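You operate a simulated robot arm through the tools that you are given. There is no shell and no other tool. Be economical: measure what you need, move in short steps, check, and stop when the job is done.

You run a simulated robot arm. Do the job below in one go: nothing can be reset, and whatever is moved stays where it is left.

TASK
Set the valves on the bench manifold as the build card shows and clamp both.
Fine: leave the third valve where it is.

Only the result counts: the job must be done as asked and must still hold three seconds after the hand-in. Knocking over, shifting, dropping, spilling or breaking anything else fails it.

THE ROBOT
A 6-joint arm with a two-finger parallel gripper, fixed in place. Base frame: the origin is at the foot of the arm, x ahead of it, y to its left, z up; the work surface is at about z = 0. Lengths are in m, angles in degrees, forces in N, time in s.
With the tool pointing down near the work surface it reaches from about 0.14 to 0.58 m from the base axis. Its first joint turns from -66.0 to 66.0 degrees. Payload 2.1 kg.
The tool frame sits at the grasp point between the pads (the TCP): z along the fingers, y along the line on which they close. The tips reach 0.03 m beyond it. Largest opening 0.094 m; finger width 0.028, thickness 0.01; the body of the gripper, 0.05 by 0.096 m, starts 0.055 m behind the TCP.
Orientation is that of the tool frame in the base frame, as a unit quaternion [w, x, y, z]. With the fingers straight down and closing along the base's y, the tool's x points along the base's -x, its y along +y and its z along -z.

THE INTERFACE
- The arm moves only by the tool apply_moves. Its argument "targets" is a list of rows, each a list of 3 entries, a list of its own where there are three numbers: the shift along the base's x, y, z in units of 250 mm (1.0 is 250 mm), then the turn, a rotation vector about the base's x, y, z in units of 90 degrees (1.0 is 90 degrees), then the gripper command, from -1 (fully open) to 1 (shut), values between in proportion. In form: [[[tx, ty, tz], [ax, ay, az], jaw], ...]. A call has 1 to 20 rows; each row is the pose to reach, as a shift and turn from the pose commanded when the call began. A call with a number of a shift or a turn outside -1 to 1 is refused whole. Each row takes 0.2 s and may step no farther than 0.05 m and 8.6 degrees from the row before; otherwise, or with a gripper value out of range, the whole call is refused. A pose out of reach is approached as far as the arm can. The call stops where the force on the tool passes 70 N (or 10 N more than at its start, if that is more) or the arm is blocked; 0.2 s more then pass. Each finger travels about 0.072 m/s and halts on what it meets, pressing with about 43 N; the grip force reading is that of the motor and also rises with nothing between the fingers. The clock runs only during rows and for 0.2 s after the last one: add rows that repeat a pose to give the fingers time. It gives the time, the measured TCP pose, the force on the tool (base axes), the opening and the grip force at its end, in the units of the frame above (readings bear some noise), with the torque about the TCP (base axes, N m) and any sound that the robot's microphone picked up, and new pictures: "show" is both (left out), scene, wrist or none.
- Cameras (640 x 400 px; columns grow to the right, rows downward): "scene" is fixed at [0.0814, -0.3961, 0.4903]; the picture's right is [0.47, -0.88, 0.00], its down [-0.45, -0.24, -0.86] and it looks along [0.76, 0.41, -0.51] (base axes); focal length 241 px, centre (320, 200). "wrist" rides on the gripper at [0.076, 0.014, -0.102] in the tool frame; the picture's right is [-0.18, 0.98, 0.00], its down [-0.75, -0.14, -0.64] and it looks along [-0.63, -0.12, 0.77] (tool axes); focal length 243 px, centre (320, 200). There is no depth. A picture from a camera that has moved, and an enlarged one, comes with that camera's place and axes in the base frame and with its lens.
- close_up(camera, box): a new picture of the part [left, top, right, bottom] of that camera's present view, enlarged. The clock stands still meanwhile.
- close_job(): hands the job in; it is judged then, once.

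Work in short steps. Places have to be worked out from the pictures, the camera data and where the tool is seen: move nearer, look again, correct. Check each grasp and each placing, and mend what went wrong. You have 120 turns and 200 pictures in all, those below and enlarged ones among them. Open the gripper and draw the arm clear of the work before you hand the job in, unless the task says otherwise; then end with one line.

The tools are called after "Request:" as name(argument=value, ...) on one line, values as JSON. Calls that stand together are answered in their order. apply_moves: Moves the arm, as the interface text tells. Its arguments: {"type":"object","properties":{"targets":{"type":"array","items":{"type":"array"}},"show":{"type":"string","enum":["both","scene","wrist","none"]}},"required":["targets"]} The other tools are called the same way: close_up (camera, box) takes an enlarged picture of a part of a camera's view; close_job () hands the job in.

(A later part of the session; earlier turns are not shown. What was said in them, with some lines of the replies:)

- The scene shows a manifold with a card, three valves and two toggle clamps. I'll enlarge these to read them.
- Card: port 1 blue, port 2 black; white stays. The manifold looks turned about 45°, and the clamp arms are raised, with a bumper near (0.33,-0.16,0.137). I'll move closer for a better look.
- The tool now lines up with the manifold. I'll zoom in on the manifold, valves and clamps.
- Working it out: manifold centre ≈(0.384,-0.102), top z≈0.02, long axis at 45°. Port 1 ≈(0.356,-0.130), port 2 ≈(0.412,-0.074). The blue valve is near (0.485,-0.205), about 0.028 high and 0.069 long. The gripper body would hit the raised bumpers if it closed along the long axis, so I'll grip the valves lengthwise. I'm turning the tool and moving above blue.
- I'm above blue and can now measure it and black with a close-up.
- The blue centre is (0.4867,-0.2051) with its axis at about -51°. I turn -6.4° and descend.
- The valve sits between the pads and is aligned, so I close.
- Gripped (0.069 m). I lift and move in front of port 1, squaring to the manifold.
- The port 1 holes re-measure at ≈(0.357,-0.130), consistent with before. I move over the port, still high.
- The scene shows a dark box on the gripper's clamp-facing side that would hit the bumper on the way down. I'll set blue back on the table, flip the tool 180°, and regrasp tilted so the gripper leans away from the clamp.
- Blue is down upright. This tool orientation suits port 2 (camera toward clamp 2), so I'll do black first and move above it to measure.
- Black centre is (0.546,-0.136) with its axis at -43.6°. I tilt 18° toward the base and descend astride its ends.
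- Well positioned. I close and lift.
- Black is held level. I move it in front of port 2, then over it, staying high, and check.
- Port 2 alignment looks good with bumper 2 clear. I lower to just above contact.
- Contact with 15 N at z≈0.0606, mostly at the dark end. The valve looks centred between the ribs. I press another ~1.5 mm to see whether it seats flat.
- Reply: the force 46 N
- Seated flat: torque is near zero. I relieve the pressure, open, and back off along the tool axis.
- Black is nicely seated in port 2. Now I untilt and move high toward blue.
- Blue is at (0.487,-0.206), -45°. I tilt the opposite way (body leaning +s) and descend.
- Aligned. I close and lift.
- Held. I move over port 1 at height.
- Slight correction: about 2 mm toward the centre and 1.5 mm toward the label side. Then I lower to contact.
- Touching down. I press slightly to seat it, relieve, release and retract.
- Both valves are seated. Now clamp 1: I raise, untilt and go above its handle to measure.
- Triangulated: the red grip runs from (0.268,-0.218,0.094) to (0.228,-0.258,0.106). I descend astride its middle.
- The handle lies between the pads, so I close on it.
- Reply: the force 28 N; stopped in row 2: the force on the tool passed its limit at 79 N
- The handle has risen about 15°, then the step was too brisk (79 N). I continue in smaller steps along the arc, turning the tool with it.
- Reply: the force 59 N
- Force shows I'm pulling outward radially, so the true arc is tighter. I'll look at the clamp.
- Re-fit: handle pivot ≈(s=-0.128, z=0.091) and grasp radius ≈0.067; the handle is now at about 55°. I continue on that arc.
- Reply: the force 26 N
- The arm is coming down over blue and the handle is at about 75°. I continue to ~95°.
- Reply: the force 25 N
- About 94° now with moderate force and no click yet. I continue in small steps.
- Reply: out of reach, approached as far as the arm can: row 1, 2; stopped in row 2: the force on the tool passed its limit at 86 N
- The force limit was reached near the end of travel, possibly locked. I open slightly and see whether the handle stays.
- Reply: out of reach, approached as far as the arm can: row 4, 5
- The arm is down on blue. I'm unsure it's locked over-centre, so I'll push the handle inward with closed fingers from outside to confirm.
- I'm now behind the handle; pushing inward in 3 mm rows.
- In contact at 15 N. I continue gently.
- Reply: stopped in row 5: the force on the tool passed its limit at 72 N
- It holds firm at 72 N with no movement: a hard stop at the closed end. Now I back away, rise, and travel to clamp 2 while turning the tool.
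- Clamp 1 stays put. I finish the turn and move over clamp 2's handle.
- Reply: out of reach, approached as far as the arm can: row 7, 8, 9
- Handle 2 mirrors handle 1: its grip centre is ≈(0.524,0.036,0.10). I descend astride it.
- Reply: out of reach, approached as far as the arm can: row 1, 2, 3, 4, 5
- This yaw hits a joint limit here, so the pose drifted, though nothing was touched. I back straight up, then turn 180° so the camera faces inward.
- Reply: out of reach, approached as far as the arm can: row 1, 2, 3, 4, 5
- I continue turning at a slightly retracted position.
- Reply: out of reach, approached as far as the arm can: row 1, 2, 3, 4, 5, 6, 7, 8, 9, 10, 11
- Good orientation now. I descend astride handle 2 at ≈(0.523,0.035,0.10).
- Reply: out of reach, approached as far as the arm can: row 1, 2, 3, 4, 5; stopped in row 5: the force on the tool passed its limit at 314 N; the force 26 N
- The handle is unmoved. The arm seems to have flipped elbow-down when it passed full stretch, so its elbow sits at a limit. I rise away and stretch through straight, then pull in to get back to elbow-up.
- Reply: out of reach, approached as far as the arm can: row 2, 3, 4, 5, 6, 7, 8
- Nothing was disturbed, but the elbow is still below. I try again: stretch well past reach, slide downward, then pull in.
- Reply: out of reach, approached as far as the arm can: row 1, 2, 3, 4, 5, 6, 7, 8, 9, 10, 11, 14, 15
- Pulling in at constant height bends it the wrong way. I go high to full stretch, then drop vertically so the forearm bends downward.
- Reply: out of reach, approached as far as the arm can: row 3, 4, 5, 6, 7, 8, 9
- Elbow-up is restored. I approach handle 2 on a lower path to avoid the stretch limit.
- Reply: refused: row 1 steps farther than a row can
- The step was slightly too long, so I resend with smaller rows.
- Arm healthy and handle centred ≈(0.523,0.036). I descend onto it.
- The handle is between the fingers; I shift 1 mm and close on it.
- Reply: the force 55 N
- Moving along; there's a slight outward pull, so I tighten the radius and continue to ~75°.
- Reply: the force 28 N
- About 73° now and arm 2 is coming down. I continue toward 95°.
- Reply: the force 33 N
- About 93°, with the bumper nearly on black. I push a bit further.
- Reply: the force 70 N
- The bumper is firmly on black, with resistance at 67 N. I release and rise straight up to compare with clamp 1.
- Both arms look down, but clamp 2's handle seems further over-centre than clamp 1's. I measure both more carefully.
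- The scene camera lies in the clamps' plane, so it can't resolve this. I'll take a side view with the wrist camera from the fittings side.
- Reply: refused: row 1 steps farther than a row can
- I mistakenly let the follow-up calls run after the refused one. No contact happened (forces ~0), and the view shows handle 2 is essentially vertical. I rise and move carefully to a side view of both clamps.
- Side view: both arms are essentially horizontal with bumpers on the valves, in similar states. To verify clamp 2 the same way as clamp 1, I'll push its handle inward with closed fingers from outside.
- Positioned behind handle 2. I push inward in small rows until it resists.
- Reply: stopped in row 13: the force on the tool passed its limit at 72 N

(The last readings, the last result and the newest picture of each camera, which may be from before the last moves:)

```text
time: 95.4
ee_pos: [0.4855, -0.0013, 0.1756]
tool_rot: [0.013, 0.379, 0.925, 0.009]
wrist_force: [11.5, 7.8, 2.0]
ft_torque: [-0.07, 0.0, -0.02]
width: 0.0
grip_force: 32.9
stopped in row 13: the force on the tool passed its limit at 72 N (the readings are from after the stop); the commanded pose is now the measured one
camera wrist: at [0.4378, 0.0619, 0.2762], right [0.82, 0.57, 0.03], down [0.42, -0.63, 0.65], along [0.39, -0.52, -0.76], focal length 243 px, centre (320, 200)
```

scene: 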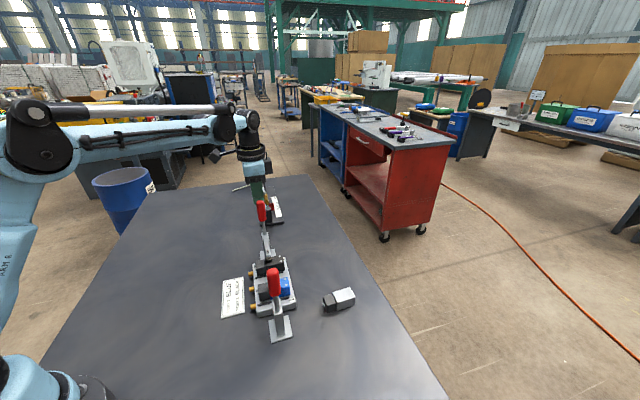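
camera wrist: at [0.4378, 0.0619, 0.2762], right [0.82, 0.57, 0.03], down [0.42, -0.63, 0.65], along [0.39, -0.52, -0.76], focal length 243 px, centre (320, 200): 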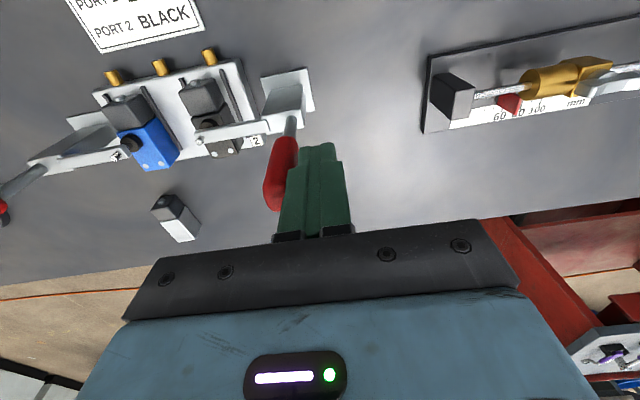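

Handle 2 stops hard at s≈0.143, the mirror image of clamp 1's stop, so both clamps are fully closed. I back off, rise and move clear with the gripper open.

Request:
apply_moves(targets=[[[0.03, 0.03, 0], [0, 0, 0], 1], [[0.06, 0.06, 0], [0, 0, 0], 1], [[0.06, 0.06, 0.15], [0, 0, 0], 1], [[0.04, 0.1, 0.3], [0, 0, 0], 0.5], [[-0.06, 0.2, 0.38], [0, 0, 0], 0], [[-0.18, 0.3, 0.42], [0, 0, 0], -1], [[-0.32, 0.38, 0.46], [0, 0, 0], -1], [[-0.4, 0.42, 0.5], [0, 0, 0], -1], [[-0.4, 0.42, 0.5], [0, 0, 0], -1]])

Request:
close_up(camera="scene", box=[200, 170, 392, 290])

Request:
close_up(camera="scene", box=[200, 240, 392, 360])

```text
time: 97.4
ee_pos: [0.3858, 0.1054, 0.2998]
tool_rot: [0.011, 0.379, 0.925, 0.008]
wrist_force: [0.0, 0.2, 0.2]
ft_torque: [0.0, 0.0, -0.01]
width: 0.0939
grip_force: 0.1
camera wrist: at [0.3384, 0.1668, 0.4008], right [0.82, 0.57, 0.03], down [0.42, -0.63, 0.65], along [0.39, -0.52, -0.76], focal length 243 px, centre (320, 200)
```

scene: 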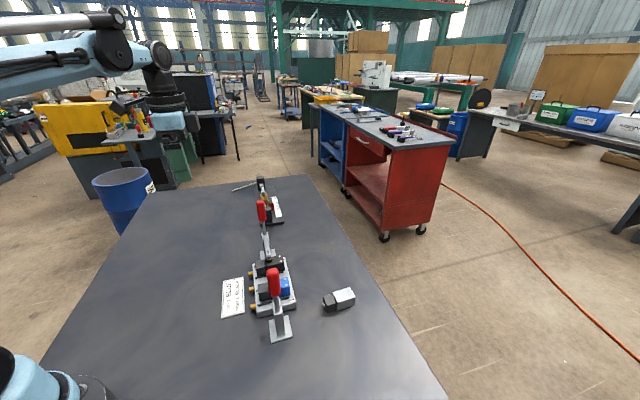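
wrist: 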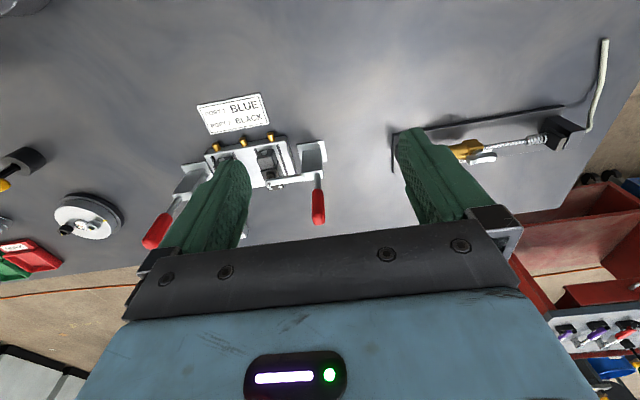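

```text
3.33 times, centred on (296, 230) of scene
camera zoom: at [0.0814, -0.3961, 0.4903], right [0.47, -0.88, 0.0], down [-0.45, -0.24, -0.86], along [0.76, 0.41, -0.51], focal length 802 px, centre (400, 100)
```

zoom: 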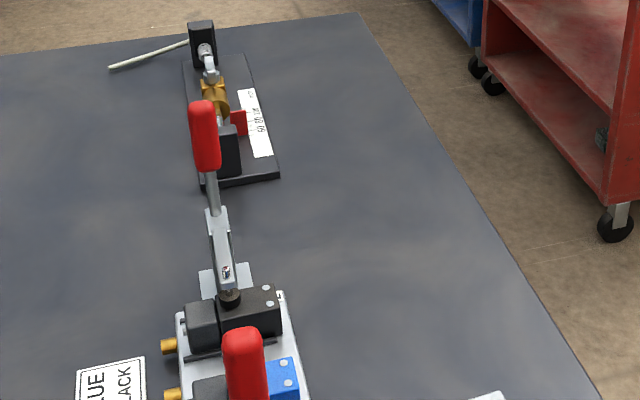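

```text
3.33 times, centred on (296, 300) of scene
camera zoom: at [0.0814, -0.3961, 0.4903], right [0.47, -0.88, 0.0], down [-0.45, -0.24, -0.86], along [0.76, 0.41, -0.51], focal length 802 px, centre (400, -133)
```

zoom: 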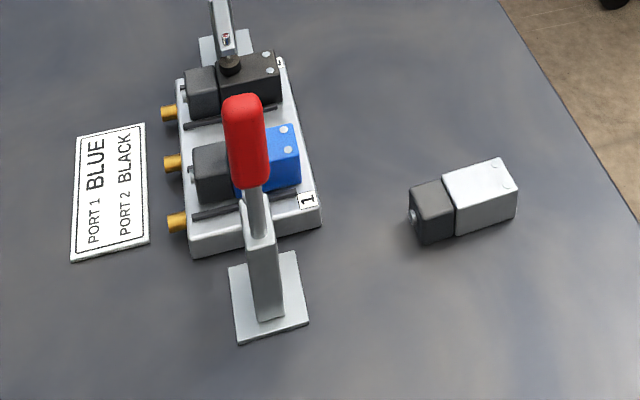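

Everything looks in order, but I check handle 1's lean once more from this angle.

Request:
close_up(camera="wrist", box=[130, 120, 338, 250])

```text
3.08 times, centred on (234, 185) of wrist
camera zoom: at [0.3384, 0.1668, 0.4008], right [0.82, 0.57, 0.03], down [0.42, -0.63, 0.65], along [0.39, -0.52, -0.76], focal length 746 px, centre (585, 246)
```

zoom: 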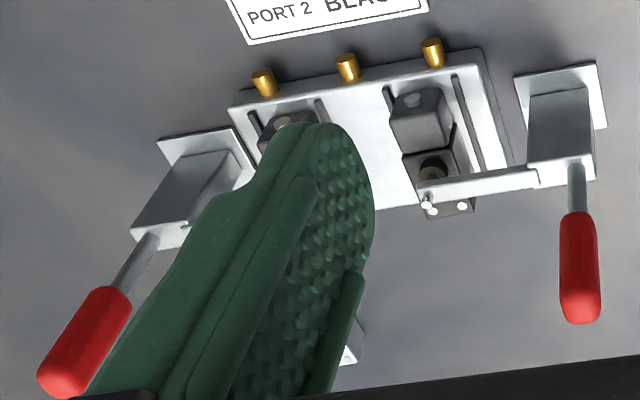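

Both handles are exactly vertical and mirror-symmetric. The valves are seated and clamped, white is untouched, the gripper is open and the arm is clear, so I hand in.

Request:
close_job()

```text
The job is handed in.
```

The blue valve is in port 1 and the black valve is in port 2, as the build card shows. Both clamps are closed, the white valve is where it was, and the arm is clear with the gripper open.
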